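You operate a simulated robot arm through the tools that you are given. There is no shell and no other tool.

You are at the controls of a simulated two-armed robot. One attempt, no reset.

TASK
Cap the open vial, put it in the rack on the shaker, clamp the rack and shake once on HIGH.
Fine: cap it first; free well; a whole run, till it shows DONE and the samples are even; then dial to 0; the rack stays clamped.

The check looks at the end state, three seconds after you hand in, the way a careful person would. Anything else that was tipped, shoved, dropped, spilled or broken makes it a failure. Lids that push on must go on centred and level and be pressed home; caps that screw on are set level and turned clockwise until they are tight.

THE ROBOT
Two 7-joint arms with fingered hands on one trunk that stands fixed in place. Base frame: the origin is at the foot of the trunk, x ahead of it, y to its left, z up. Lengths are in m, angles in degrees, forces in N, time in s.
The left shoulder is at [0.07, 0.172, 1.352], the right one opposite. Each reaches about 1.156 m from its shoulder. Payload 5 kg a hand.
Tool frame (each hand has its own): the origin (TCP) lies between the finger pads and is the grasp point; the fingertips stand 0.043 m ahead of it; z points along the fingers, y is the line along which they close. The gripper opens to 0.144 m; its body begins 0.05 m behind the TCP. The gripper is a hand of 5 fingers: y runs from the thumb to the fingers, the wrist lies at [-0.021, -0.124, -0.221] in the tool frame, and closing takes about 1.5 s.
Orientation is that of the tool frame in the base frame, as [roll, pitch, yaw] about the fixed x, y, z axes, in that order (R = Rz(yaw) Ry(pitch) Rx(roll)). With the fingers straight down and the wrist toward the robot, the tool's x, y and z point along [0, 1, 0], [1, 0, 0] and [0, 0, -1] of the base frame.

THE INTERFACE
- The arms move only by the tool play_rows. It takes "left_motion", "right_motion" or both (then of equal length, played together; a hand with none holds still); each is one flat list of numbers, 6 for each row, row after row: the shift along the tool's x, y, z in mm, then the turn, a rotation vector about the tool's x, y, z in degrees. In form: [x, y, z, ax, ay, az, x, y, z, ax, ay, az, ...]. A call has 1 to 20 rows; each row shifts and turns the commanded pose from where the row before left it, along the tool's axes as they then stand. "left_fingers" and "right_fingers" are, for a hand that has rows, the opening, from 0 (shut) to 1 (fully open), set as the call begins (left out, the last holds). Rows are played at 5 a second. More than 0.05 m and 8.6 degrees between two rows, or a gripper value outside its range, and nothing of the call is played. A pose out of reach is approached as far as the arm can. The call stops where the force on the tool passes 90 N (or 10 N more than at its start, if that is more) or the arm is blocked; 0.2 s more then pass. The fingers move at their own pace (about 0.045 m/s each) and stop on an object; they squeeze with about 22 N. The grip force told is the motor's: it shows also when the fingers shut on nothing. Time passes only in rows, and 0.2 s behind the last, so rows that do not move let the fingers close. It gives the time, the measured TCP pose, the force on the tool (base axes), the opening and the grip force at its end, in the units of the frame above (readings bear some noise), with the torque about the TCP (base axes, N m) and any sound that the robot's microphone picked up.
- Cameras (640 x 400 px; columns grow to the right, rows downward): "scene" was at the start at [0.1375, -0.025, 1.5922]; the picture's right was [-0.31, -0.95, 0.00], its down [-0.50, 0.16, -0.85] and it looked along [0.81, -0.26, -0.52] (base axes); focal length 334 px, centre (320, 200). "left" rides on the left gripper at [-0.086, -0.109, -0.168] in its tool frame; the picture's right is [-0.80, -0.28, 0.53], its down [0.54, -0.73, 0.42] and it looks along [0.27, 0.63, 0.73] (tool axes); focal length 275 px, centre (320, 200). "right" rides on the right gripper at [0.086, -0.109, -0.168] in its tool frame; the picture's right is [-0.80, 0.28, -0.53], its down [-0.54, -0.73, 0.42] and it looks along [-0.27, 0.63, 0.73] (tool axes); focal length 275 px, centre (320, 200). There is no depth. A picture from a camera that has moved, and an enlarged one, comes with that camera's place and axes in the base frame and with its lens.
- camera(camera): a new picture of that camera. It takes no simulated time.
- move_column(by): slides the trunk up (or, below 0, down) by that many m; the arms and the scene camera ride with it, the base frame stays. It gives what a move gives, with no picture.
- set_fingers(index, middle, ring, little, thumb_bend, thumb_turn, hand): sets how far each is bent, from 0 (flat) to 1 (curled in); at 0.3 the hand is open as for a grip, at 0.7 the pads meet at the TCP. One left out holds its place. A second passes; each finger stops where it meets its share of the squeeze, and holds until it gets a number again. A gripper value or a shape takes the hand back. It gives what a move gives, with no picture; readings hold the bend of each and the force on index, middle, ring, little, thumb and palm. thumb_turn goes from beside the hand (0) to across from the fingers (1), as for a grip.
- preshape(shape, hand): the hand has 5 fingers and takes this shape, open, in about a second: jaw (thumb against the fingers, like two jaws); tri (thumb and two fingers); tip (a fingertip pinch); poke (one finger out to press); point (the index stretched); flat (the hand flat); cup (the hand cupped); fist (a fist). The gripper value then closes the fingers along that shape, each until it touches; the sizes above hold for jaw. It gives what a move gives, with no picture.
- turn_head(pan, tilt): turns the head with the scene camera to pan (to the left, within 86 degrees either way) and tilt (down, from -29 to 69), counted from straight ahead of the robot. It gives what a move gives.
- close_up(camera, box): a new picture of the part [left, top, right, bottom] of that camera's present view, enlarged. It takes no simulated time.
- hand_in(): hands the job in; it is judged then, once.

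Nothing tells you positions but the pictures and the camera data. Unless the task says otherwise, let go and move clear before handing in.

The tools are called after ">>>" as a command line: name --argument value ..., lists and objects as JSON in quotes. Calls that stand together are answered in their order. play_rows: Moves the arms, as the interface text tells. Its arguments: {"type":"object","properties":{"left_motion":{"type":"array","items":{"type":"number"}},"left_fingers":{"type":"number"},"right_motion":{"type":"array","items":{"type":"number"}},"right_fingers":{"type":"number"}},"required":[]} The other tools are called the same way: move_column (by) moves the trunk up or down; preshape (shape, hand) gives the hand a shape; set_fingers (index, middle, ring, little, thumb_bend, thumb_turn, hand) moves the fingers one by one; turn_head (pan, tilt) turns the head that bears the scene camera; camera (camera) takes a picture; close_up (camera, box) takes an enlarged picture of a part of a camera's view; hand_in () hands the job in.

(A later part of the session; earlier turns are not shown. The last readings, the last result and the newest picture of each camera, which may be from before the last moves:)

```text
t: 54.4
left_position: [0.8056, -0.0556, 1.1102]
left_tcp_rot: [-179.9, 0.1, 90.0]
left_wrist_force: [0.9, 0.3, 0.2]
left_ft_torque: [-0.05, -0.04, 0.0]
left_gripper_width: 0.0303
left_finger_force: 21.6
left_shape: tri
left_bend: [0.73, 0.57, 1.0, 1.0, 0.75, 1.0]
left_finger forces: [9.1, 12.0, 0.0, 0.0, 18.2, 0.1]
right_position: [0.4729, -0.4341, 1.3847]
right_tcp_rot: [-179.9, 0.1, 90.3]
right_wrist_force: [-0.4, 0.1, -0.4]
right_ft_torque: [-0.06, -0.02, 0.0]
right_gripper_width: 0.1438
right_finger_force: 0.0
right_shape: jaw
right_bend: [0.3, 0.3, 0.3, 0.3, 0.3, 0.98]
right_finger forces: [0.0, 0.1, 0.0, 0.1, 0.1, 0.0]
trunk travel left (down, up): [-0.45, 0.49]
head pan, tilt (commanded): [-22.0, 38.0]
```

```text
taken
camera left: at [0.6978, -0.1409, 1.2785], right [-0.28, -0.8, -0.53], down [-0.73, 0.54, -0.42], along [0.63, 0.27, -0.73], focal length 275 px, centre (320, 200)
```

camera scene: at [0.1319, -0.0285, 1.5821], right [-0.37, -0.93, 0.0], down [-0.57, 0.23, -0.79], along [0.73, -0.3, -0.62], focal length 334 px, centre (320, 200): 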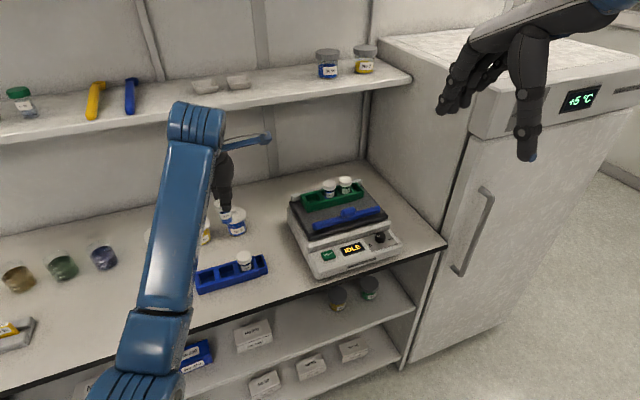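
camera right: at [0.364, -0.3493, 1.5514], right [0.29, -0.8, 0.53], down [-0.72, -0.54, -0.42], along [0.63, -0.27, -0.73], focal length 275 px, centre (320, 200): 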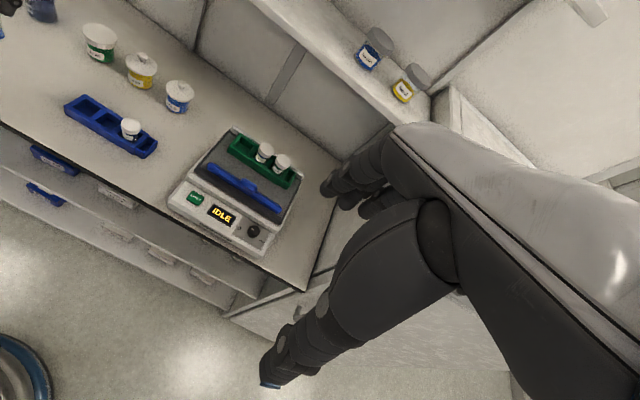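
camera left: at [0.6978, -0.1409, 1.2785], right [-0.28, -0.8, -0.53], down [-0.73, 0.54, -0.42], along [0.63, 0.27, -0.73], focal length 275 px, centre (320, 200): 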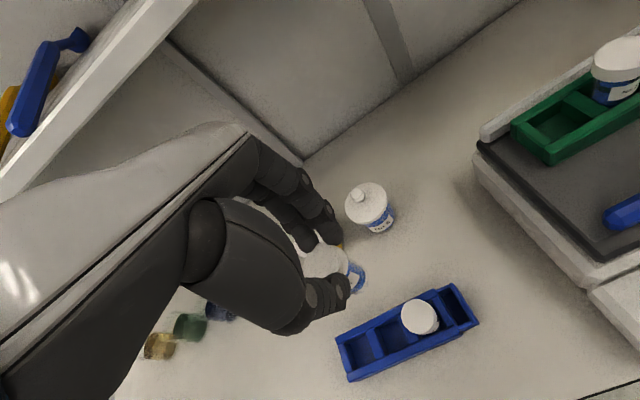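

>>> play_rows --left_motion '[-37, 9.3, 0, 0, 0, 0, -37, 9.3, 0, 0, 0, 0, -37, 9.3, 0, 0, 0, 0, -37, 9.3, 0, 0, 0, 0, -37, 9.3, 0, 0, 0, 0, -37, 9.2, 0, 0, 0, 0, -36, 9, 0, 0, 0, 0, 0, 0, 0, 0, 0, 0]'

>>> camera --camera "scene"

>>> camera --camera "left"

>>> camera --camera "right"

```text
t: 56.2
left_position: [0.8712, -0.3132, 1.1096]
left_tcp_rot: [-180.0, 0.1, 90.3]
left_wrist_force: [0.2, -0.2, -0.5]
left_ft_torque: [0.0, -0.01, 0.0]
left_gripper_width: 0.0304
left_finger_force: 22.3
left_shape: tri
left_bend: [0.73, 0.57, 1.0, 1.0, 0.75, 1.0]
left_finger forces: [9.0, 12.0, 0.1, 0.0, 18.2, 0.0]
right_position: [0.4723, -0.4336, 1.3849]
right_tcp_rot: [-180.0, 0.0, 90.2]
right_wrist_force: [0.1, 0.2, 0.9]
right_ft_torque: [-0.04, -0.01, -0.02]
right_gripper_width: 0.144
right_finger_force: 0.0
right_shape: jaw
right_bend: [0.3, 0.3, 0.3, 0.3, 0.3, 0.98]
right_finger forces: [0.0, 0.1, 0.0, 0.1, 0.1, 0.1]
trunk travel left (down, up): [-0.45, 0.49]
head pan, tilt (commanded): [-22.0, 38.0]
```

```text
taken
camera scene: at [0.1318, -0.0292, 1.5821], right [-0.37, -0.93, 0.0], down [-0.57, 0.23, -0.79], along [0.73, -0.29, -0.62], focal length 334 px, centre (320, 200)
```

scene: 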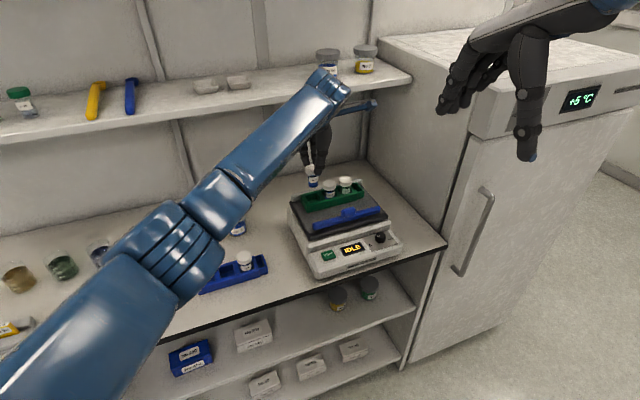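

```text
taken
camera left: at [0.762, -0.3982, 1.2786], right [-0.28, -0.8, -0.53], down [-0.73, 0.54, -0.42], along [0.63, 0.27, -0.73], focal length 275 px, centre (320, 200)
```

left: 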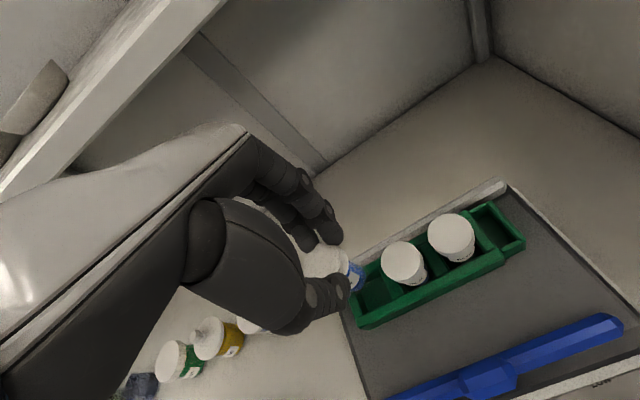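

```text
taken
camera right: at [0.3642, -0.3486, 1.5515], right [0.29, -0.8, 0.53], down [-0.72, -0.55, -0.42], along [0.63, -0.27, -0.73], focal length 275 px, centre (320, 200)
```

right: 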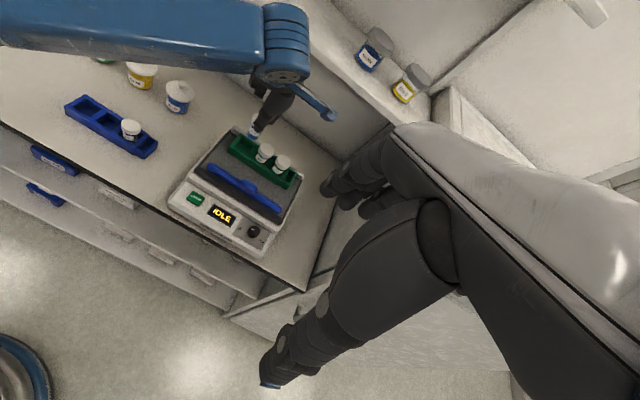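

The vial now hangs above the free well. I'll zoom in on both independent cameras to refine alignment.

>>> close_up --camera "scene" --box '[292, 160, 372, 210]'

>>> close_up --camera "right" --box '[220, 110, 300, 160]'

>>> close_up --camera "left" --box '[300, 230, 428, 330]'

```text
8.00 times, centred on (332, 185) of scene
camera zoom: at [0.1318, -0.0292, 1.5821], right [-0.37, -0.93, 0.0], down [-0.57, 0.23, -0.79], along [0.73, -0.29, -0.62], focal length 2675 px, centre (224, 320)
```

zoom: 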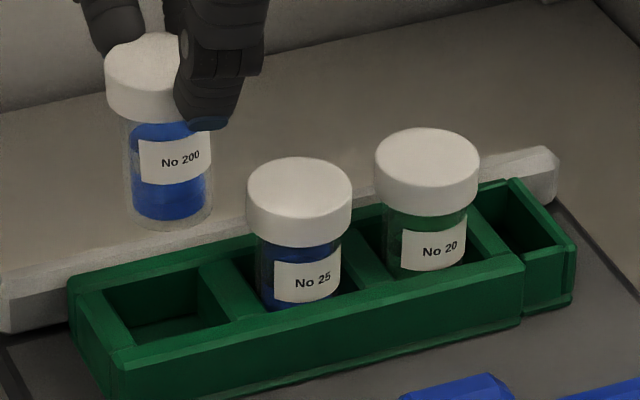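

```text
8.00 times, centred on (260, 135) of right
camera zoom: at [0.3642, -0.3486, 1.5515], right [0.29, -0.8, 0.53], down [-0.72, -0.55, -0.42], along [0.63, -0.27, -0.73], focal length 2202 px, centre (800, 720)
```

zoom: 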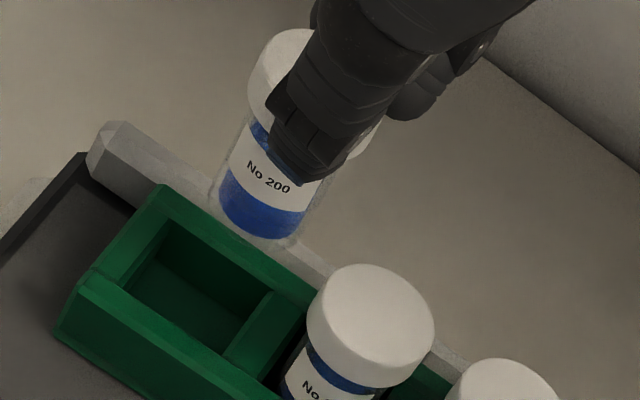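

```text
4.00 times, centred on (364, 280) of left
camera zoom: at [0.762, -0.3982, 1.2786], right [-0.28, -0.8, -0.53], down [-0.73, 0.54, -0.42], along [0.63, 0.27, -0.73], focal length 1101 px, centre (144, -120)
```

zoom: 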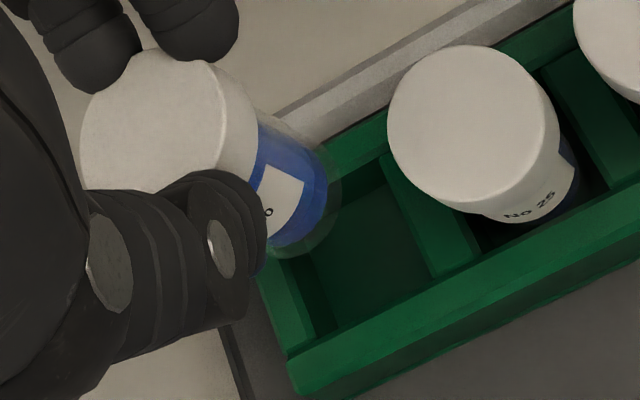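

Triangulating from both cameras, the vial base is about 4 mm too far in +x and about 2–3 mm too far in −y relative to the well opening at (0.8776, −0.307, 0.968). I'll correct and descend 25 mm, staying above the rack.

>>> play_rows --left_motion '[2, -4.4, 0, 0, 0, 0, 0, 0, 10, 0, 0, 0, 0, 0, 10, 0, 0, 0, 0, 0, 5, 0, 0, 0, 0, 0, 0, 0, 0, 0]'

>>> close_up --camera "scene" --box '[296, 170, 344, 200]'

>>> close_up --camera "right" --box '[222, 120, 270, 160]'

>>> close_up --camera "left" --box '[320, 230, 416, 330]'

```text
t: 57.4
left_position: [0.8666, -0.3134, 1.085]
left_tcp_rot: [180.0, 0.1, 90.0]
left_wrist_force: [0.1, 0.1, -0.1]
left_ft_torque: [-0.01, 0.03, 0.02]
left_gripper_width: 0.0306
left_finger_force: 22.2
left_shape: tri
left_bend: [0.73, 0.57, 1.0, 1.0, 0.75, 1.0]
left_finger forces: [9.0, 12.1, 0.0, 0.0, 18.2, 0.0]
right_position: [0.4737, -0.4345, 1.3842]
right_tcp_rot: [180.0, -0.1, 90.2]
right_wrist_force: [-0.1, -0.3, 0.1]
right_ft_torque: [-0.01, -0.04, 0.0]
right_gripper_width: 0.1438
right_finger_force: 0.1
right_shape: jaw
right_bend: [0.3, 0.3, 0.3, 0.3, 0.3, 0.98]
right_finger forces: [0.0, 0.0, 0.0, 0.0, 0.0, 0.0]
trunk travel left (down, up): [-0.45, 0.49]
head pan, tilt (commanded): [-22.0, 38.0]
```

```text
13.33 times, centred on (320, 185) of scene
camera zoom: at [0.132, -0.0298, 1.5821], right [-0.37, -0.93, 0.0], down [-0.57, 0.23, -0.79], along [0.73, -0.29, -0.62], focal length 4458 px, centre (320, 400)
```

zoom: 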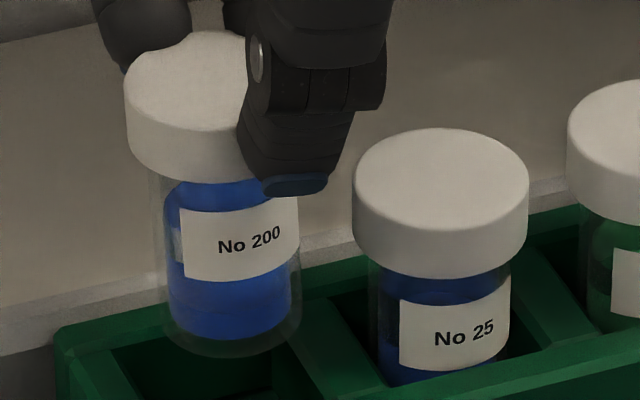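

```text
10.00 times, centred on (246, 140) of right
camera zoom: at [0.3641, -0.3494, 1.5514], right [0.29, -0.8, 0.53], down [-0.72, -0.54, -0.42], along [0.63, -0.27, -0.73], focal length 2753 px, centre (1060, 800)
```

zoom: 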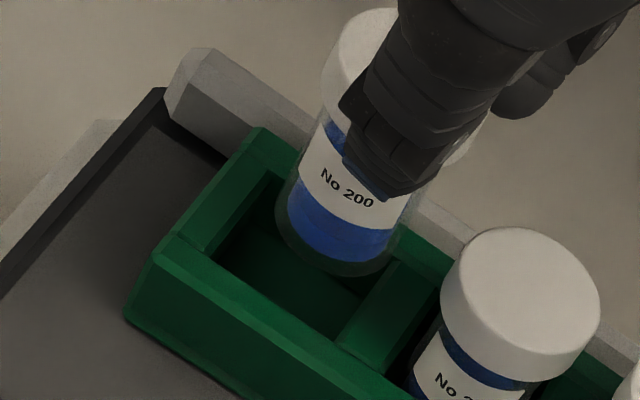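

```text
4.00 times, centred on (368, 280) of left
camera zoom: at [0.7578, -0.3977, 1.2531], right [-0.28, -0.8, -0.53], down [-0.73, 0.54, -0.42], along [0.63, 0.27, -0.73], focal length 1101 px, centre (128, -120)
```

zoom: 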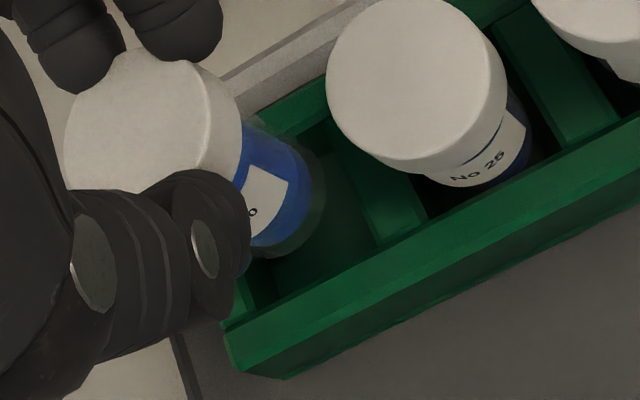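

The vial base is now about 14 mm above the rack top, roughly 3 mm off in −y and 1 mm in +x. I'll correct and lower 9 mm, then check again before entering.

>>> play_rows --left_motion '[3.2, -1, 0, 0, 0, 0, 0, 0, 5, 0, 0, 0, 0, 0, 4, 0, 0, 0, 0, 0, 0, 0, 0, 0]'

>>> close_up --camera "scene" --box '[296, 174, 344, 204]'

>>> close_up --camera "right" --box '[222, 120, 270, 160]'

>>> close_up --camera "left" --box '[320, 230, 416, 330]'

```text
t: 58.4
left_position: [0.866, -0.3103, 1.0763]
left_tcp_rot: [-180.0, 0.0, 90.1]
left_wrist_force: [-0.8, 0.7, -1.0]
left_ft_torque: [-0.01, 0.03, 0.03]
left_gripper_width: 0.0303
left_finger_force: 22.2
left_shape: tri
left_bend: [0.73, 0.57, 1.0, 1.0, 0.75, 1.0]
left_finger forces: [9.0, 12.2, 0.0, 0.0, 18.2, 0.1]
right_position: [0.4731, -0.4353, 1.3839]
right_tcp_rot: [179.9, 0.0, 90.2]
right_wrist_force: [-0.4, 0.2, -0.3]
right_ft_torque: [-0.03, -0.01, 0.0]
right_gripper_width: 0.1439
right_finger_force: 0.0
right_shape: jaw
right_bend: [0.3, 0.3, 0.3, 0.3, 0.3, 0.98]
right_finger forces: [0.0, 0.0, 0.1, 0.0, 0.0, 0.1]
trunk travel left (down, up): [-0.45, 0.49]
head pan, tilt (commanded): [-22.0, 38.0]
```

```text
13.33 times, centred on (320, 189) of scene
camera zoom: at [0.1319, -0.0297, 1.5821], right [-0.37, -0.93, 0.0], down [-0.57, 0.23, -0.79], along [0.73, -0.29, -0.62], focal length 4458 px, centre (320, 347)
```

zoom: 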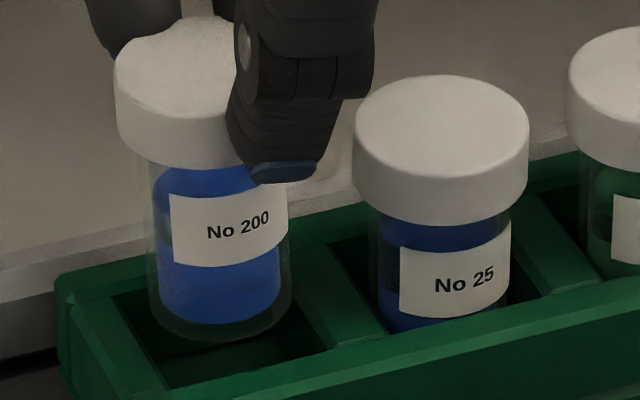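

```text
10.00 times, centred on (246, 140) of right
camera zoom: at [0.364, -0.3493, 1.5514], right [0.29, -0.8, 0.53], down [-0.72, -0.54, -0.42], along [0.63, -0.27, -0.73], focal length 2753 px, centre (1060, 800)
```

zoom: 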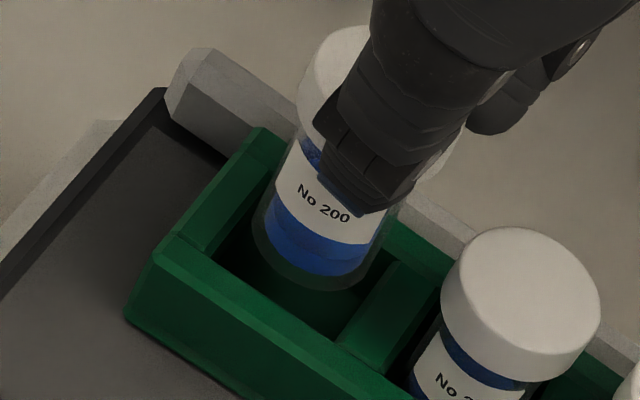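

```text
4.00 times, centred on (368, 280) of left
camera zoom: at [0.757, -0.3947, 1.2442], right [-0.28, -0.8, -0.53], down [-0.73, 0.54, -0.42], along [0.63, 0.27, -0.73], focal length 1101 px, centre (128, -120)
```

zoom: 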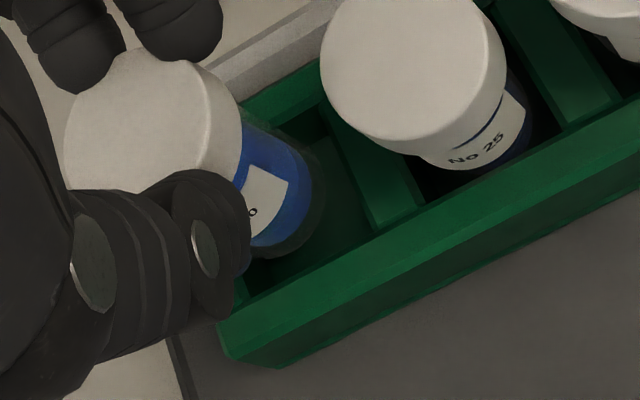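

Aligned within about 1 mm now, against roughly ±2.8 mm clearance. I'll lower it into the well in steps while watching force.

>>> play_rows --left_motion '[0.8, -0.8, 4, 0, 0, 0, 0, 0, 4, 0, 0, 0, 0, 0, 4, 0, 0, 0, 0, 0, 0, 0, 0, 0]'

>>> close_up --camera "scene" --box '[296, 174, 344, 204]'

>>> close_up --camera "right" --box '[222, 120, 270, 160]'

```text
t: 59.4
left_position: [0.8651, -0.308, 1.0651]
left_tcp_rot: [180.0, 0.0, 90.1]
left_wrist_force: [0.4, 0.3, 0.3]
left_ft_torque: [-0.02, 0.04, 0.01]
left_gripper_width: 0.03
left_finger_force: 21.8
left_shape: tri
left_bend: [0.73, 0.57, 1.0, 1.0, 0.75, 1.0]
left_finger forces: [8.9, 12.1, 0.1, 0.0, 18.2, 0.2]
right_position: [0.4727, -0.4361, 1.3836]
right_tcp_rot: [180.0, 0.1, 90.2]
right_wrist_force: [-0.1, 0.7, -0.8]
right_ft_torque: [-0.02, 0.01, -0.03]
right_gripper_width: 0.1441
right_finger_force: 0.0
right_shape: jaw
right_bend: [0.3, 0.3, 0.3, 0.3, 0.3, 0.98]
right_finger forces: [0.1, 0.0, 0.0, 0.0, 0.1, 0.0]
trunk travel left (down, up): [-0.45, 0.49]
head pan, tilt (commanded): [-22.0, 38.0]
```

```text
13.33 times, centred on (320, 189) of scene
camera zoom: at [0.1319, -0.0298, 1.5821], right [-0.37, -0.93, 0.0], down [-0.57, 0.23, -0.79], along [0.73, -0.29, -0.62], focal length 4458 px, centre (320, 347)
```

zoom: 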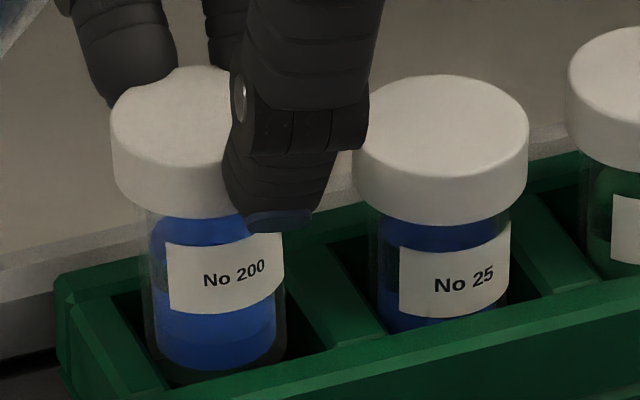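

```text
10.00 times, centred on (246, 140) of right
camera zoom: at [0.3641, -0.3495, 1.5513], right [0.29, -0.8, 0.53], down [-0.72, -0.54, -0.42], along [0.63, -0.27, -0.73], focal length 2753 px, centre (1060, 800)
```

zoom: 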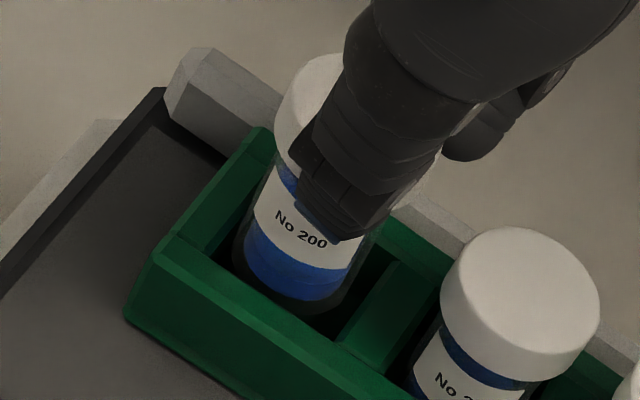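

The vial is inside the well with no side force. Continuing down in small steps until it touches the well floor.

>>> play_rows --left_motion '[-0.4, -0.8, 3, 0, 0, 0, 0, 0, 3, 0, 0, 0, 0, 0, 2, 0, 0, 0, 0, 0, 0, 0, 0, 0]'

>>> play_rows --left_motion '[0, 0, 2, 0, 0, 0, 0, 0, 2, 0, 0, 0, 0, 0, 0, 0, 0, 0]'

>>> close_up --camera "scene" --box '[296, 174, 344, 204]'

>>> close_up --camera "right" --box '[222, 120, 270, 160]'

```text
t: 60.4
left_position: [0.8633, -0.3082, 1.0557]
left_tcp_rot: [180.0, -0.1, 90.1]
left_wrist_force: [0.1, 0.5, -0.4]
left_ft_torque: [0.01, 0.0, 0.05]
left_gripper_width: 0.0303
left_finger_force: 22.8
left_shape: tri
left_bend: [0.73, 0.57, 1.0, 1.0, 0.75, 1.0]
left_finger forces: [9.1, 12.0, 0.1, 0.0, 18.3, 0.1]
right_position: [0.4739, -0.4355, 1.385]
right_tcp_rot: [-180.0, 0.0, 90.2]
right_wrist_force: [-0.5, 0.2, 0.3]
right_ft_torque: [-0.02, 0.01, -0.03]
right_gripper_width: 0.1443
right_finger_force: 0.1
right_shape: jaw
right_bend: [0.3, 0.3, 0.3, 0.3, 0.3, 0.98]
right_finger forces: [0.0, 0.0, 0.0, 0.0, 0.0, 0.0]
trunk travel left (down, up): [-0.45, 0.49]
head pan, tilt (commanded): [-22.0, 38.0]
```

```text
t: 61.2
left_position: [0.8639, -0.3081, 1.052]
left_tcp_rot: [180.0, 0.0, 90.0]
left_wrist_force: [-0.2, -0.5, -0.4]
left_ft_torque: [0.0, -0.01, 0.0]
left_gripper_width: 0.0303
left_finger_force: 21.7
left_shape: tri
left_bend: [0.73, 0.57, 1.0, 1.0, 0.75, 1.0]
left_finger forces: [9.0, 12.1, 0.1, 0.1, 18.1, 0.0]
right_position: [0.4731, -0.4366, 1.384]
right_tcp_rot: [-180.0, 0.0, 90.2]
right_wrist_force: [0.2, 0.0, -0.2]
right_ft_torque: [0.0, 0.03, -0.02]
right_gripper_width: 0.1436
right_finger_force: 0.1
right_shape: jaw
right_bend: [0.3, 0.3, 0.3, 0.3, 0.3, 0.98]
right_finger forces: [0.0, 0.0, 0.0, 0.0, 0.0, 0.0]
trunk travel left (down, up): [-0.45, 0.49]
head pan, tilt (commanded): [-22.0, 38.0]
```

```text
13.33 times, centred on (320, 189) of scene
camera zoom: at [0.1319, -0.0299, 1.5821], right [-0.37, -0.93, 0.0], down [-0.57, 0.23, -0.79], along [0.73, -0.29, -0.62], focal length 4458 px, centre (320, 347)
```

zoom: 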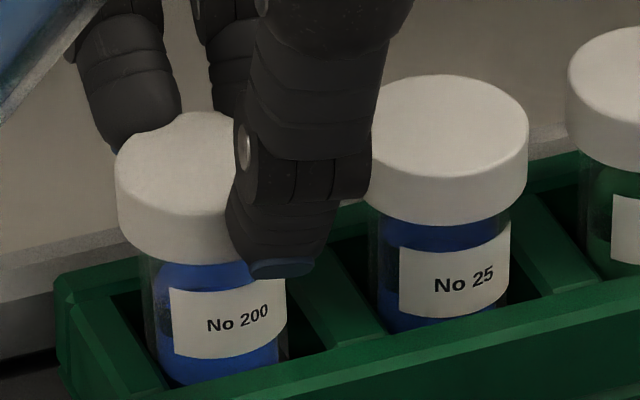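

```text
10.00 times, centred on (246, 140) of right
camera zoom: at [0.364, -0.3495, 1.5513], right [0.29, -0.8, 0.53], down [-0.72, -0.54, -0.42], along [0.63, -0.27, -0.73], focal length 2753 px, centre (1060, 800)
```

zoom: 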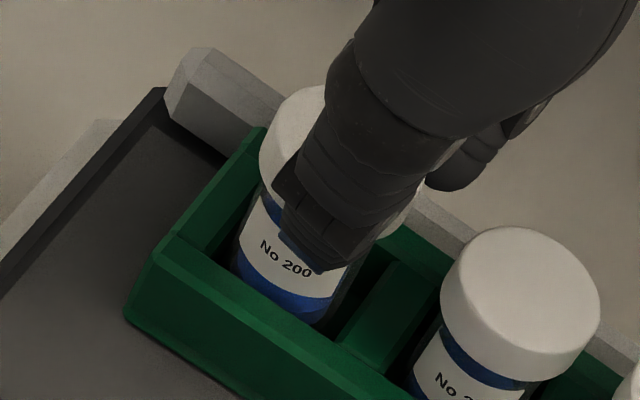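

>>> play_rows --left_motion '[0, 0, 2, 0, 0, 0, 0, 0, 1, 0, 0, 0, 0, 0, 0, 0, 0, 0]'

>>> play_rows --left_motion '[0, 0, 1, 0, 0, 0, 0, 0, 1, 0, 0, 0, 0, 0, 0, 0, 0, 0]'

>>> close_up --camera "scene" --box '[296, 174, 344, 204]'

>>> close_up --camera "left" --box '[300, 220, 396, 320]'

```text
t: 62.0
left_position: [0.8644, -0.3097, 1.0498]
left_tcp_rot: [180.0, 0.0, 90.1]
left_wrist_force: [-0.6, -1.3, -0.7]
left_ft_torque: [-0.01, 0.01, -0.01]
left_gripper_width: 0.0305
left_finger_force: 21.4
left_shape: tri
left_bend: [0.73, 0.57, 1.0, 1.0, 0.75, 1.0]
left_finger forces: [9.0, 12.1, 0.0, 0.0, 18.1, 0.1]
right_position: [0.4734, -0.4341, 1.3841]
right_tcp_rot: [-180.0, 0.0, 90.2]
right_wrist_force: [-0.5, 0.5, -0.4]
right_ft_torque: [-0.02, 0.01, 0.03]
right_gripper_width: 0.1436
right_finger_force: 0.0
right_shape: jaw
right_bend: [0.3, 0.3, 0.3, 0.3, 0.3, 0.98]
right_finger forces: [0.0, 0.0, 0.1, 0.0, 0.1, 0.0]
trunk travel left (down, up): [-0.45, 0.49]
head pan, tilt (commanded): [-22.0, 38.0]
```

```text
t: 62.8
left_position: [0.8639, -0.3074, 1.0472]
left_tcp_rot: [-180.0, -0.1, 90.0]
left_wrist_force: [-0.6, -0.6, 2.2]
left_ft_torque: [0.0, -0.04, 0.03]
left_gripper_width: 0.03
left_finger_force: 21.8
left_shape: tri
left_bend: [0.73, 0.57, 1.0, 1.0, 0.75, 1.0]
left_finger forces: [9.1, 12.4, 0.1, 0.0, 18.5, 0.0]
right_position: [0.4731, -0.4353, 1.3851]
right_tcp_rot: [180.0, 0.0, 90.2]
right_wrist_force: [-0.4, 0.1, 0.6]
right_ft_torque: [0.04, 0.01, 0.01]
right_gripper_width: 0.1441
right_finger_force: 0.0
right_shape: jaw
right_bend: [0.3, 0.3, 0.3, 0.3, 0.3, 0.98]
right_finger forces: [0.0, 0.1, 0.0, 0.0, 0.0, 0.0]
trunk travel left (down, up): [-0.45, 0.49]
head pan, tilt (commanded): [-22.0, 38.0]
```

```text
13.33 times, centred on (320, 189) of scene
camera zoom: at [0.1317, -0.0298, 1.5821], right [-0.37, -0.93, 0.0], down [-0.57, 0.23, -0.79], along [0.73, -0.29, -0.62], focal length 4458 px, centre (320, 347)
```

zoom: 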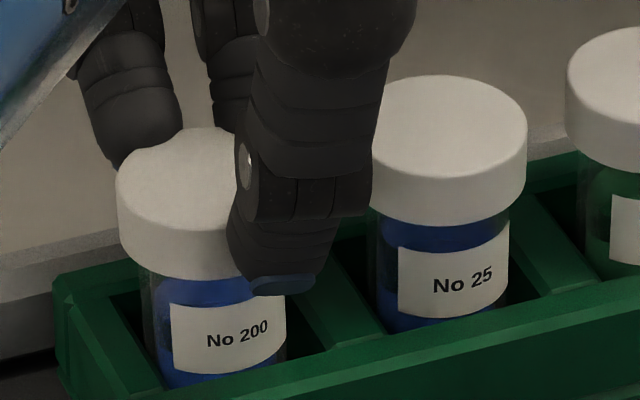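

```text
4.00 times, centred on (348, 270) of left
camera zoom: at [0.7553, -0.394, 1.2159], right [-0.28, -0.8, -0.53], down [-0.73, 0.54, -0.42], along [0.63, 0.27, -0.73], focal length 1101 px, centre (208, -80)
```

zoom: 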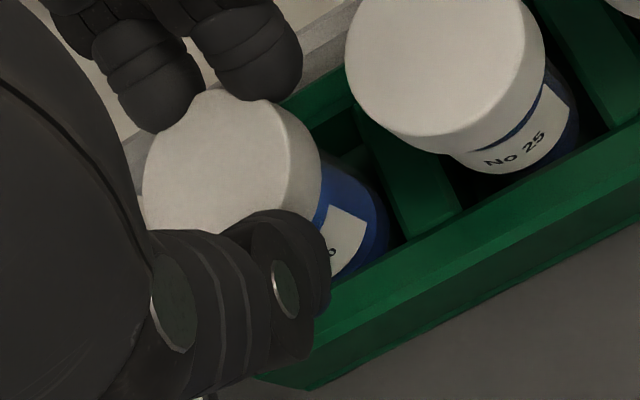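

The vial has reached the well floor (2 N contact). I'll release it gently.

>>> play_rows --left_motion '[0, 0, 0, 0, 0, 0, 0, 0, 0, 0, 0, 0, 0, 0, 0, 0, 0, 0, 0, 0, 0, 0, 0, 0, 0, 0, 0, 0, 0, 0, 0, 0, 0, 0, 0, 0]' --left_fingers 0.42

>>> close_up --camera "scene" --box '[296, 174, 344, 204]'

>>> close_up --camera "left" --box '[300, 220, 396, 320]'

>>> close_up --camera "right" --box '[222, 120, 302, 170]'

```text
t: 64.2
left_position: [0.8625, -0.3088, 1.0473]
left_tcp_rot: [-179.9, 0.0, 90.0]
left_wrist_force: [-0.3, 0.8, 0.4]
left_ft_torque: [0.01, 0.0, 0.02]
left_gripper_width: 0.0598
left_finger_force: 0.1
left_shape: tri
left_bend: [0.74, 0.48, 0.99, 0.99, 0.72, 1.0]
left_finger forces: [0.0, 0.0, 0.0, 0.0, 0.1, 0.0]
right_position: [0.4724, -0.4355, 1.3853]
right_tcp_rot: [180.0, 0.0, 90.2]
right_wrist_force: [1.1, -1.0, -0.2]
right_ft_torque: [-0.02, -0.02, -0.02]
right_gripper_width: 0.1438
right_finger_force: 0.1
right_shape: jaw
right_bend: [0.3, 0.3, 0.3, 0.3, 0.3, 0.98]
right_finger forces: [0.0, 0.0, 0.0, 0.0, 0.0, 0.0]
trunk travel left (down, up): [-0.45, 0.49]
head pan, tilt (commanded): [-22.0, 38.0]
```

```text
13.33 times, centred on (320, 189) of scene
camera zoom: at [0.1319, -0.0299, 1.5821], right [-0.37, -0.93, 0.0], down [-0.57, 0.23, -0.79], along [0.73, -0.29, -0.62], focal length 4458 px, centre (320, 347)
```

zoom: 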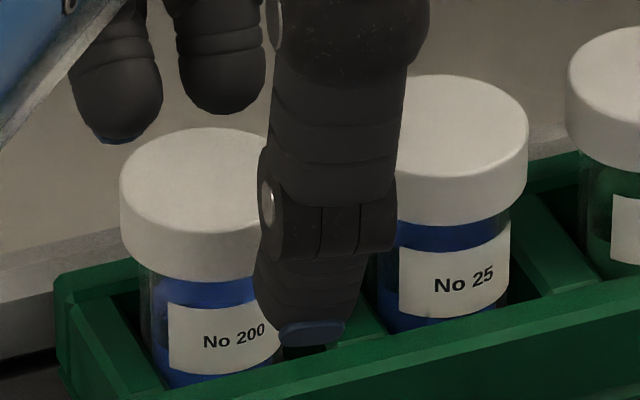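

```text
4.00 times, centred on (348, 270) of left
camera zoom: at [0.7555, -0.3939, 1.2156], right [-0.28, -0.8, -0.53], down [-0.73, 0.54, -0.42], along [0.63, 0.27, -0.73], focal length 1101 px, centre (208, -80)
```

zoom: 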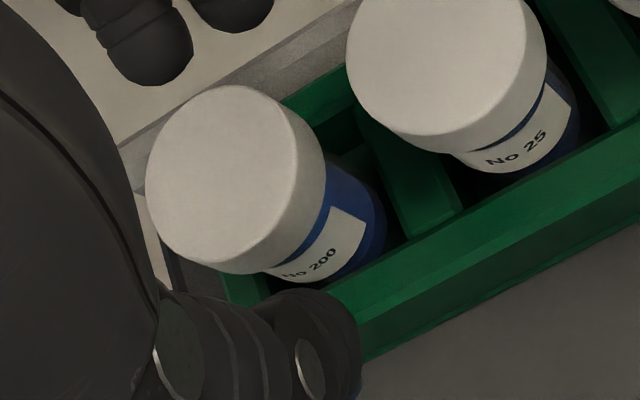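

```text
8.00 times, centred on (262, 145) of right
camera zoom: at [0.364, -0.3495, 1.5514], right [0.29, -0.8, 0.53], down [-0.72, -0.54, -0.42], along [0.63, -0.27, -0.73], focal length 2202 px, centre (784, 640)
```

zoom: 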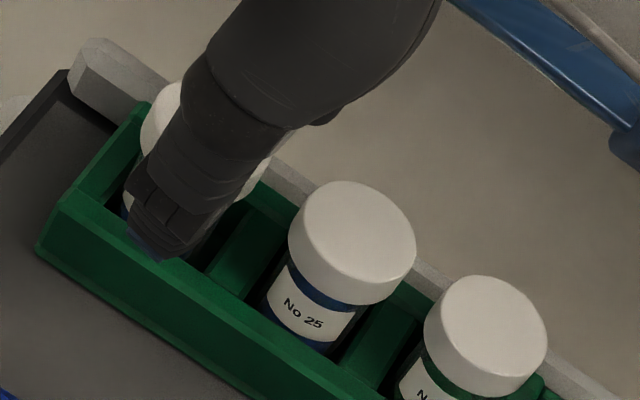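

Vial No 200 is standing in the free well. I'll lift the hand straight up, clear of the caps.

>>> play_rows --left_motion '[0, 0, -5, 0, 0, 0, 0, 0, -10, 0, 0, 0, 0, 0, -20, 0, 0, 0, 0, 0, -25, 0, 0, 0, 0, 0, -30, 0, 0, 0, 0, 0, -30, 0, 0, 0, 0, 0, 0, 0, 0, 0]'

>>> camera --camera "left"

>>> close_up --camera "scene" --box '[280, 165, 408, 245]'

>>> close_up --camera "right" --box '[180, 120, 310, 260]'

```text
t: 65.8
left_position: [0.8633, -0.308, 1.1673]
left_tcp_rot: [-179.9, 0.0, 90.0]
left_wrist_force: [1.2, -0.8, -0.3]
left_ft_torque: [0.0, 0.0, -0.03]
left_gripper_width: 0.0601
left_finger_force: 0.0
left_shape: tri
left_bend: [0.74, 0.48, 0.99, 0.99, 0.72, 1.0]
left_finger forces: [0.1, 0.1, 0.0, 0.0, 0.1, 0.0]
right_position: [0.4738, -0.4359, 1.3834]
right_tcp_rot: [179.9, 0.0, 90.2]
right_wrist_force: [0.3, 0.3, 0.0]
right_ft_torque: [0.0, -0.02, 0.0]
right_gripper_width: 0.144
right_finger_force: 0.0
right_shape: jaw
right_bend: [0.3, 0.3, 0.3, 0.3, 0.3, 0.98]
right_finger forces: [0.0, 0.1, 0.1, 0.0, 0.0, 0.0]
trunk travel left (down, up): [-0.45, 0.49]
head pan, tilt (commanded): [-22.0, 38.0]
```

```text
taken
camera left: at [0.7558, -0.3941, 1.3354], right [-0.28, -0.8, -0.53], down [-0.73, 0.54, -0.42], along [0.63, 0.27, -0.73], focal length 275 px, centre (320, 200)
```

left: 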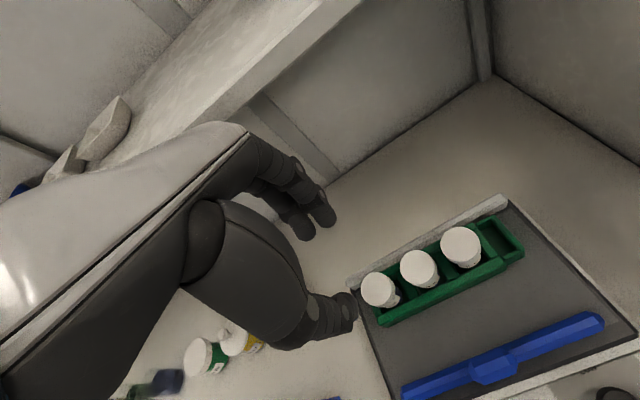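

```text
5.00 times, centred on (344, 205) of scene
camera zoom: at [0.1323, -0.03, 1.582], right [-0.37, -0.93, 0.0], down [-0.57, 0.23, -0.79], along [0.73, -0.29, -0.62], focal length 1672 px, centre (200, 175)
```

zoom: 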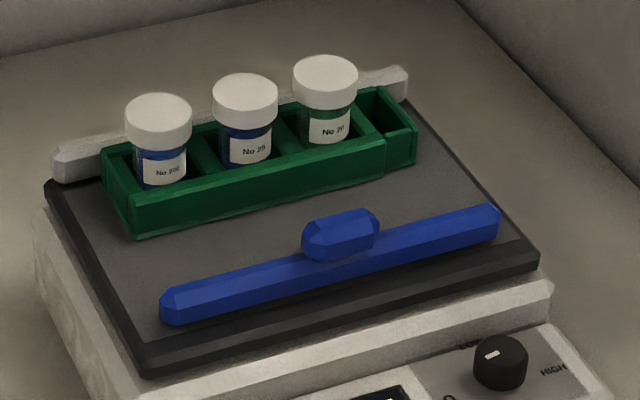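

```text
2.86 times, centred on (245, 190) of right
camera zoom: at [0.3644, -0.3496, 1.5512], right [0.29, -0.8, 0.53], down [-0.72, -0.54, -0.42], along [0.63, -0.27, -0.73], focal length 786 px, centre (534, 229)
```

zoom: 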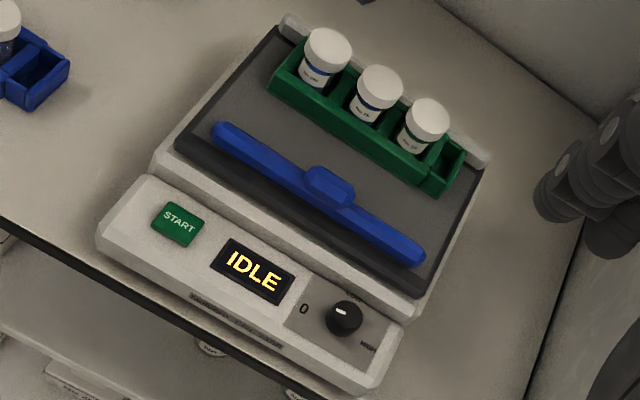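

All three vials stand in the rack, the new one in the formerly free well. Next I'll retreat the left arm along its path so the right arm can work the clamp and controls.

>>> play_rows --left_motion '[38, -9, 0, 0, 0, 0, 38, -9, 0, 0, 0, 0, 38, -9, 0, 0, 0, 0, 38, -9, 0, 0, 0, 0, 38, -9, 0, 0, 0, 0, 38, -9, 0, 0, 0, 0, 38, -9, 0, 0, 0, 0, 38, -9, 0, 0, 0, 0, 38, -9, 0, 0, 0, 0, 38, -9, 0, 0, 0, 0, 38, -9, 0, 0, 0, 0, 38, -9, 0, 0, 0, 0, 38, -9, 0, 0, 0, 0, 38, -20, 0, 0, 0, 0, 30, -30, 0, 0, 0, 0]'

>>> camera --camera "scene"

>>> close_up --camera "right" --box '[170, 180, 290, 255]'

>>> close_up --camera "scene" --box '[310, 200, 410, 280]'

```text
t: 69.0
left_position: [0.6934, 0.255, 1.1672]
left_tcp_rot: [-180.0, 0.0, 89.9]
left_wrist_force: [-0.6, -0.2, -0.7]
left_ft_torque: [-0.01, -0.03, 0.0]
left_gripper_width: 0.06
left_finger_force: 0.0
left_shape: tri
left_bend: [0.74, 0.48, 0.99, 0.99, 0.72, 1.0]
left_finger forces: [0.0, 0.0, 0.1, 0.0, 0.0, 0.1]
right_position: [0.4714, -0.4327, 1.386]
right_tcp_rot: [179.9, 0.0, 90.1]
right_wrist_force: [-0.3, 1.2, 0.8]
right_ft_torque: [-0.05, -0.06, -0.04]
right_gripper_width: 0.1437
right_finger_force: 0.1
right_shape: jaw
right_bend: [0.3, 0.3, 0.3, 0.3, 0.3, 0.98]
right_finger forces: [0.1, 0.0, 0.0, 0.0, 0.1, 0.0]
trunk travel left (down, up): [-0.45, 0.49]
head pan, tilt (commanded): [-22.0, 38.0]
```

```text
taken
camera scene: at [0.1299, -0.0272, 1.5823], right [-0.38, -0.93, 0.0], down [-0.57, 0.23, -0.79], along [0.73, -0.3, -0.61], focal length 334 px, centre (320, 200)
```

scene: 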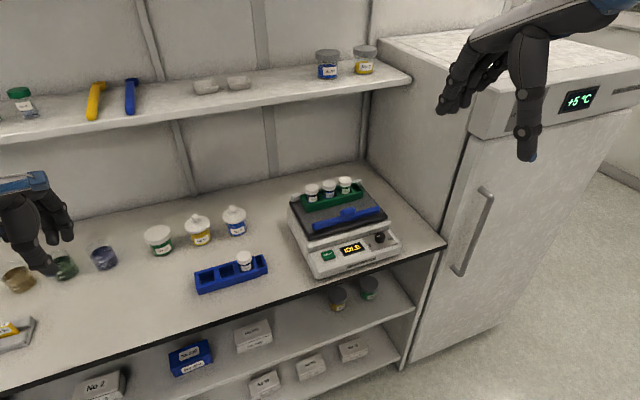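

```text
5.33 times, centred on (230, 218) of right
camera zoom: at [0.3616, -0.3471, 1.5526], right [0.28, -0.79, 0.54], down [-0.72, -0.54, -0.42], along [0.63, -0.27, -0.73], focal length 1468 px, centre (800, 107)
```

zoom: 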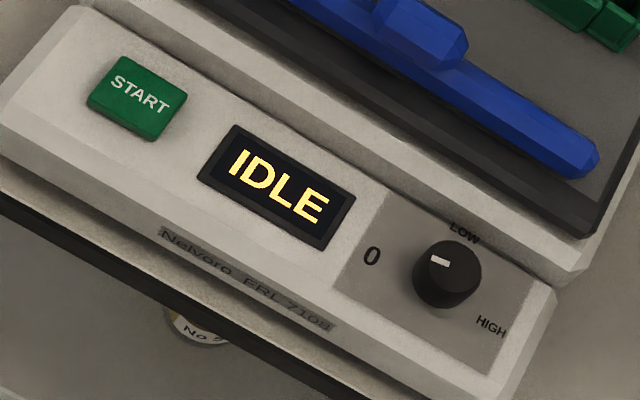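

```text
5.00 times, centred on (360, 240) of scene
camera zoom: at [0.1299, -0.0272, 1.5823], right [-0.38, -0.93, 0.0], down [-0.57, 0.23, -0.79], along [0.73, -0.3, -0.61], focal length 1672 px, centre (120, 0)
```

zoom: 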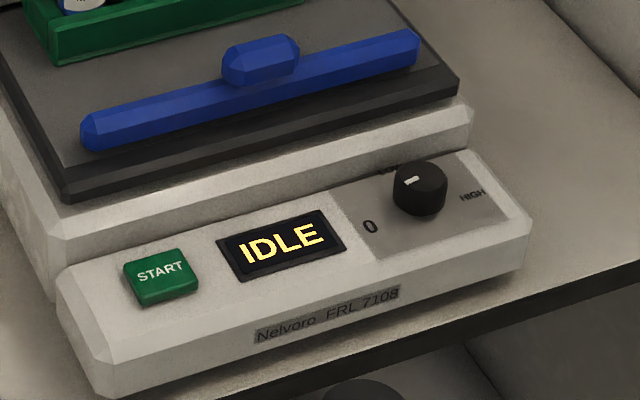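

The controls are legible: START near (0.701, −0.283, 0.906), the knob near (0.697, −0.440, top 0.926) pointing at 0, LOW at 12 o'clock and HIGH at 3 o'clock. The clamp bar runs along y at x ≈ 0.762 with its handle at (0.766, −0.371, 0.98), and the rack's front is at x ≈ 0.851. I'll try the right hand's "poke" shape to see its geometry.

>>> preshape --shape "poke" --hand "right"

>>> camera --camera "right"

>>> close_up --camera "scene" --box '[420, 0, 640, 180]'

```text
t: 69.9
left_position: [0.6944, 0.2537, 1.1671]
left_tcp_rot: [180.0, 0.0, 90.0]
left_wrist_force: [-0.4, 0.1, -0.1]
left_ft_torque: [0.01, -0.01, -0.05]
left_gripper_width: 0.0604
left_finger_force: 0.0
left_shape: tri
left_bend: [0.74, 0.48, 0.99, 0.99, 0.72, 1.0]
left_finger forces: [0.1, 0.1, 0.0, 0.0, 0.0, 0.0]
right_position: [0.4736, -0.4354, 1.3847]
right_tcp_rot: [180.0, 0.0, 90.2]
right_wrist_force: [0.2, -0.3, 0.3]
right_ft_torque: [0.03, 0.01, 0.04]
right_gripper_width: 0.0
right_finger_force: 0.0
right_shape: poke
right_bend: [0.7, 0.7, 0.99, 0.99, 1.0, 1.0]
right_finger forces: [0.0, 0.0, 0.0, 0.1, 0.0, 0.1]
trunk travel left (down, up): [-0.45, 0.49]
head pan, tilt (commanded): [-22.0, 38.0]
```

```text
taken
camera right: at [0.3644, -0.3497, 1.5511], right [0.29, -0.8, 0.53], down [-0.72, -0.54, -0.42], along [0.63, -0.27, -0.73], focal length 275 px, centre (320, 200)
```

right: 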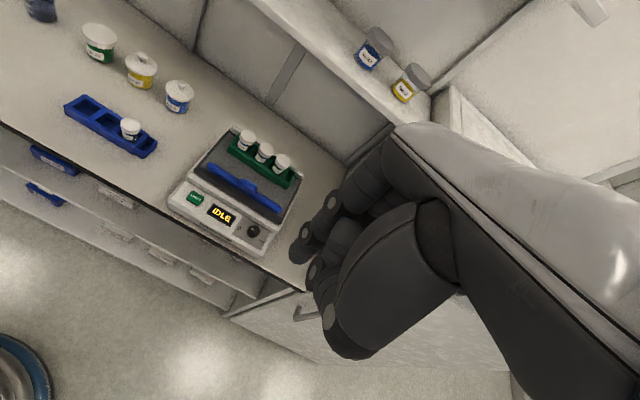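

```text
2.22 times, centred on (530, 90) of scene
camera zoom: at [0.1323, -0.0301, 1.582], right [-0.37, -0.93, 0.0], down [-0.57, 0.23, -0.79], along [0.73, -0.29, -0.62], focal length 743 px, centre (-147, 444)
```

zoom: 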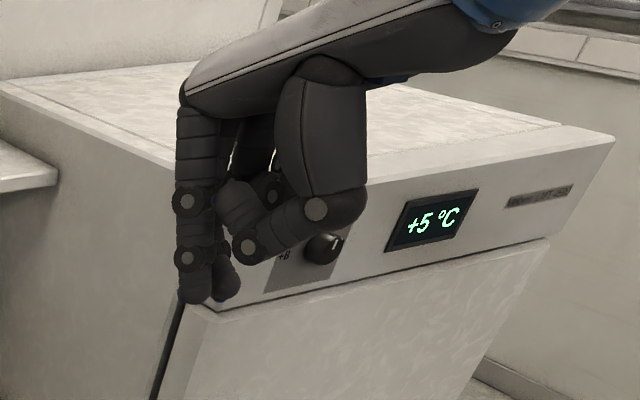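

In the poke shape the index and middle hang nearly straight down as a firm pusher, tips about 40 mm below the TCP. I'll bring the right hand in front of the clamp handle, staying high at first.

>>> play_rows --right_motion '[6.4, 22.6, 28.5, 0, 0, 0, 6.4, 22.6, 28.5, 0, 0, 0, 6.4, 22.6, 28.5, 0, 0, 0, 6.4, 22.6, 28.5, 0, 0, 0, 6.4, 22.6, 28.5, 0, 0, 0, 6.4, 22.6, 28.5, 0, 0, 0, 6.4, 22.6, 28.5, 0, 0, 0, 6.4, 22.6, 28.5, 0, 0, 0, 6.4, 22.6, 28.5, 0, 0, 0, 6.4, 22.6, 28.5, 0, 0, 0, 0, 0, 0, 0, 0, 0]'

>>> camera --camera "right"

>>> close_up --camera "scene" --box '[270, 120, 430, 270]'

```text
t: 72.3
left_position: [0.6941, 0.2543, 1.1684]
left_tcp_rot: [-179.9, 0.0, 90.1]
left_wrist_force: [-0.2, 0.2, 0.4]
left_ft_torque: [-0.03, -0.05, 0.01]
left_gripper_width: 0.0602
left_finger_force: 0.0
left_shape: tri
left_bend: [0.74, 0.48, 0.99, 0.99, 0.72, 1.0]
left_finger forces: [0.0, 0.1, 0.1, 0.0, 0.0, 0.0]
right_position: [0.698, -0.3711, 1.0988]
right_tcp_rot: [-180.0, 0.0, 90.2]
right_wrist_force: [1.0, -0.8, -0.2]
right_ft_torque: [-0.04, -0.03, -0.01]
right_gripper_width: 0.0
right_finger_force: 0.0
right_shape: poke
right_bend: [0.7, 0.7, 0.99, 0.99, 1.0, 1.0]
right_finger forces: [0.0, 0.1, 0.1, 0.0, 0.0, 0.0]
trunk travel left (down, up): [-0.45, 0.49]
head pan, tilt (commanded): [-22.0, 38.0]
```

```text
taken
camera right: at [0.5888, -0.2854, 1.2666], right [0.29, -0.8, 0.53], down [-0.72, -0.55, -0.42], along [0.63, -0.27, -0.73], focal length 275 px, centre (320, 200)
```

right: 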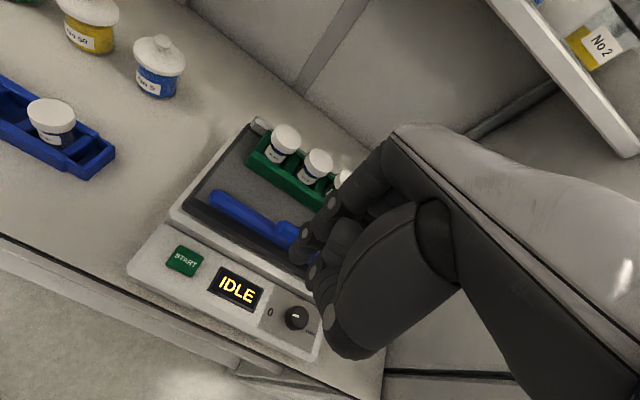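

```text
2.67 times, centred on (350, 195) of scene
camera zoom: at [0.1309, -0.0296, 1.5822], right [-0.37, -0.93, 0.0], down [-0.57, 0.23, -0.79], along [0.73, -0.29, -0.62], focal length 892 px, centre (240, 213)
```

zoom: 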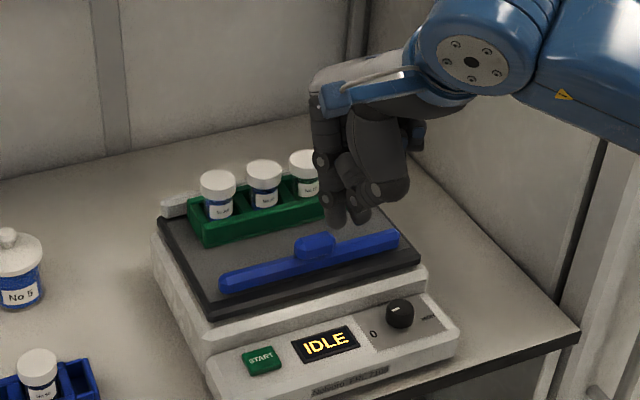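

>>> play_rows --right_motion '[0, -5, 30, 0, 0, 0, 0, 0, 30, 0, 0, 0, 0, 0, 15, 0, 0, 0, 0, 0, 10, 0, 0, 0, 0, 0, 0, 0, 0, 0]'

>>> camera --camera "right"

>>> close_up --camera "scene" --box '[290, 160, 400, 250]'

```text
t: 73.5
left_position: [0.6961, 0.2524, 1.168]
left_tcp_rot: [-180.0, -0.1, 90.1]
left_wrist_force: [0.7, 0.1, 0.1]
left_ft_torque: [-0.01, -0.02, -0.01]
left_gripper_width: 0.0601
left_finger_force: 0.1
left_shape: tri
left_bend: [0.74, 0.48, 0.99, 0.99, 0.72, 1.0]
left_finger forces: [0.0, 0.1, 0.1, 0.1, 0.0, 0.1]
right_position: [0.6928, -0.3714, 1.0148]
right_tcp_rot: [-179.9, 0.1, 90.2]
right_wrist_force: [0.1, 0.2, -0.6]
right_ft_torque: [0.0, 0.01, 0.01]
right_gripper_width: 0.0002
right_finger_force: 0.0
right_shape: poke
right_bend: [0.7, 0.7, 0.99, 0.99, 1.0, 1.0]
right_finger forces: [0.1, 0.0, 0.0, 0.0, 0.0, 0.0]
trunk travel left (down, up): [-0.45, 0.49]
head pan, tilt (commanded): [-22.0, 38.0]
```

```text
taken
camera right: at [0.584, -0.2853, 1.181], right [0.29, -0.8, 0.53], down [-0.72, -0.54, -0.42], along [0.63, -0.27, -0.73], focal length 275 px, centre (320, 200)
```

right: 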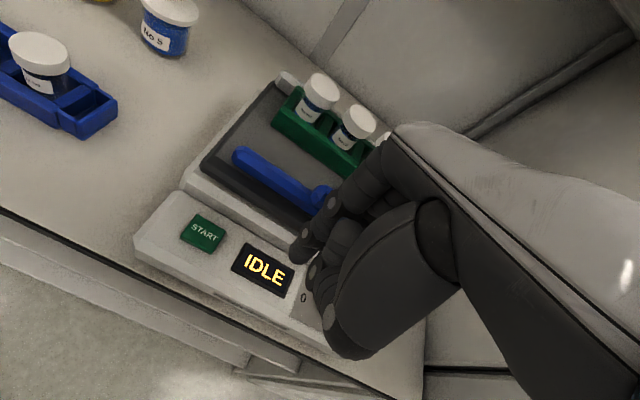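

```text
4.44 times, centred on (345, 205) of scene
camera zoom: at [0.1318, -0.0294, 1.5821], right [-0.37, -0.93, 0.0], down [-0.57, 0.23, -0.79], along [0.73, -0.29, -0.62], focal length 1486 px, centre (209, 178)
```

zoom: 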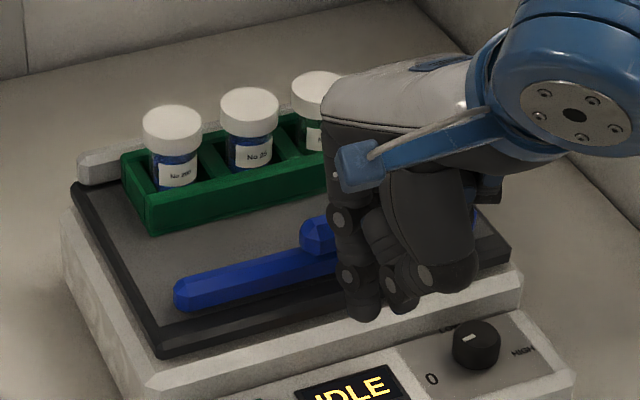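

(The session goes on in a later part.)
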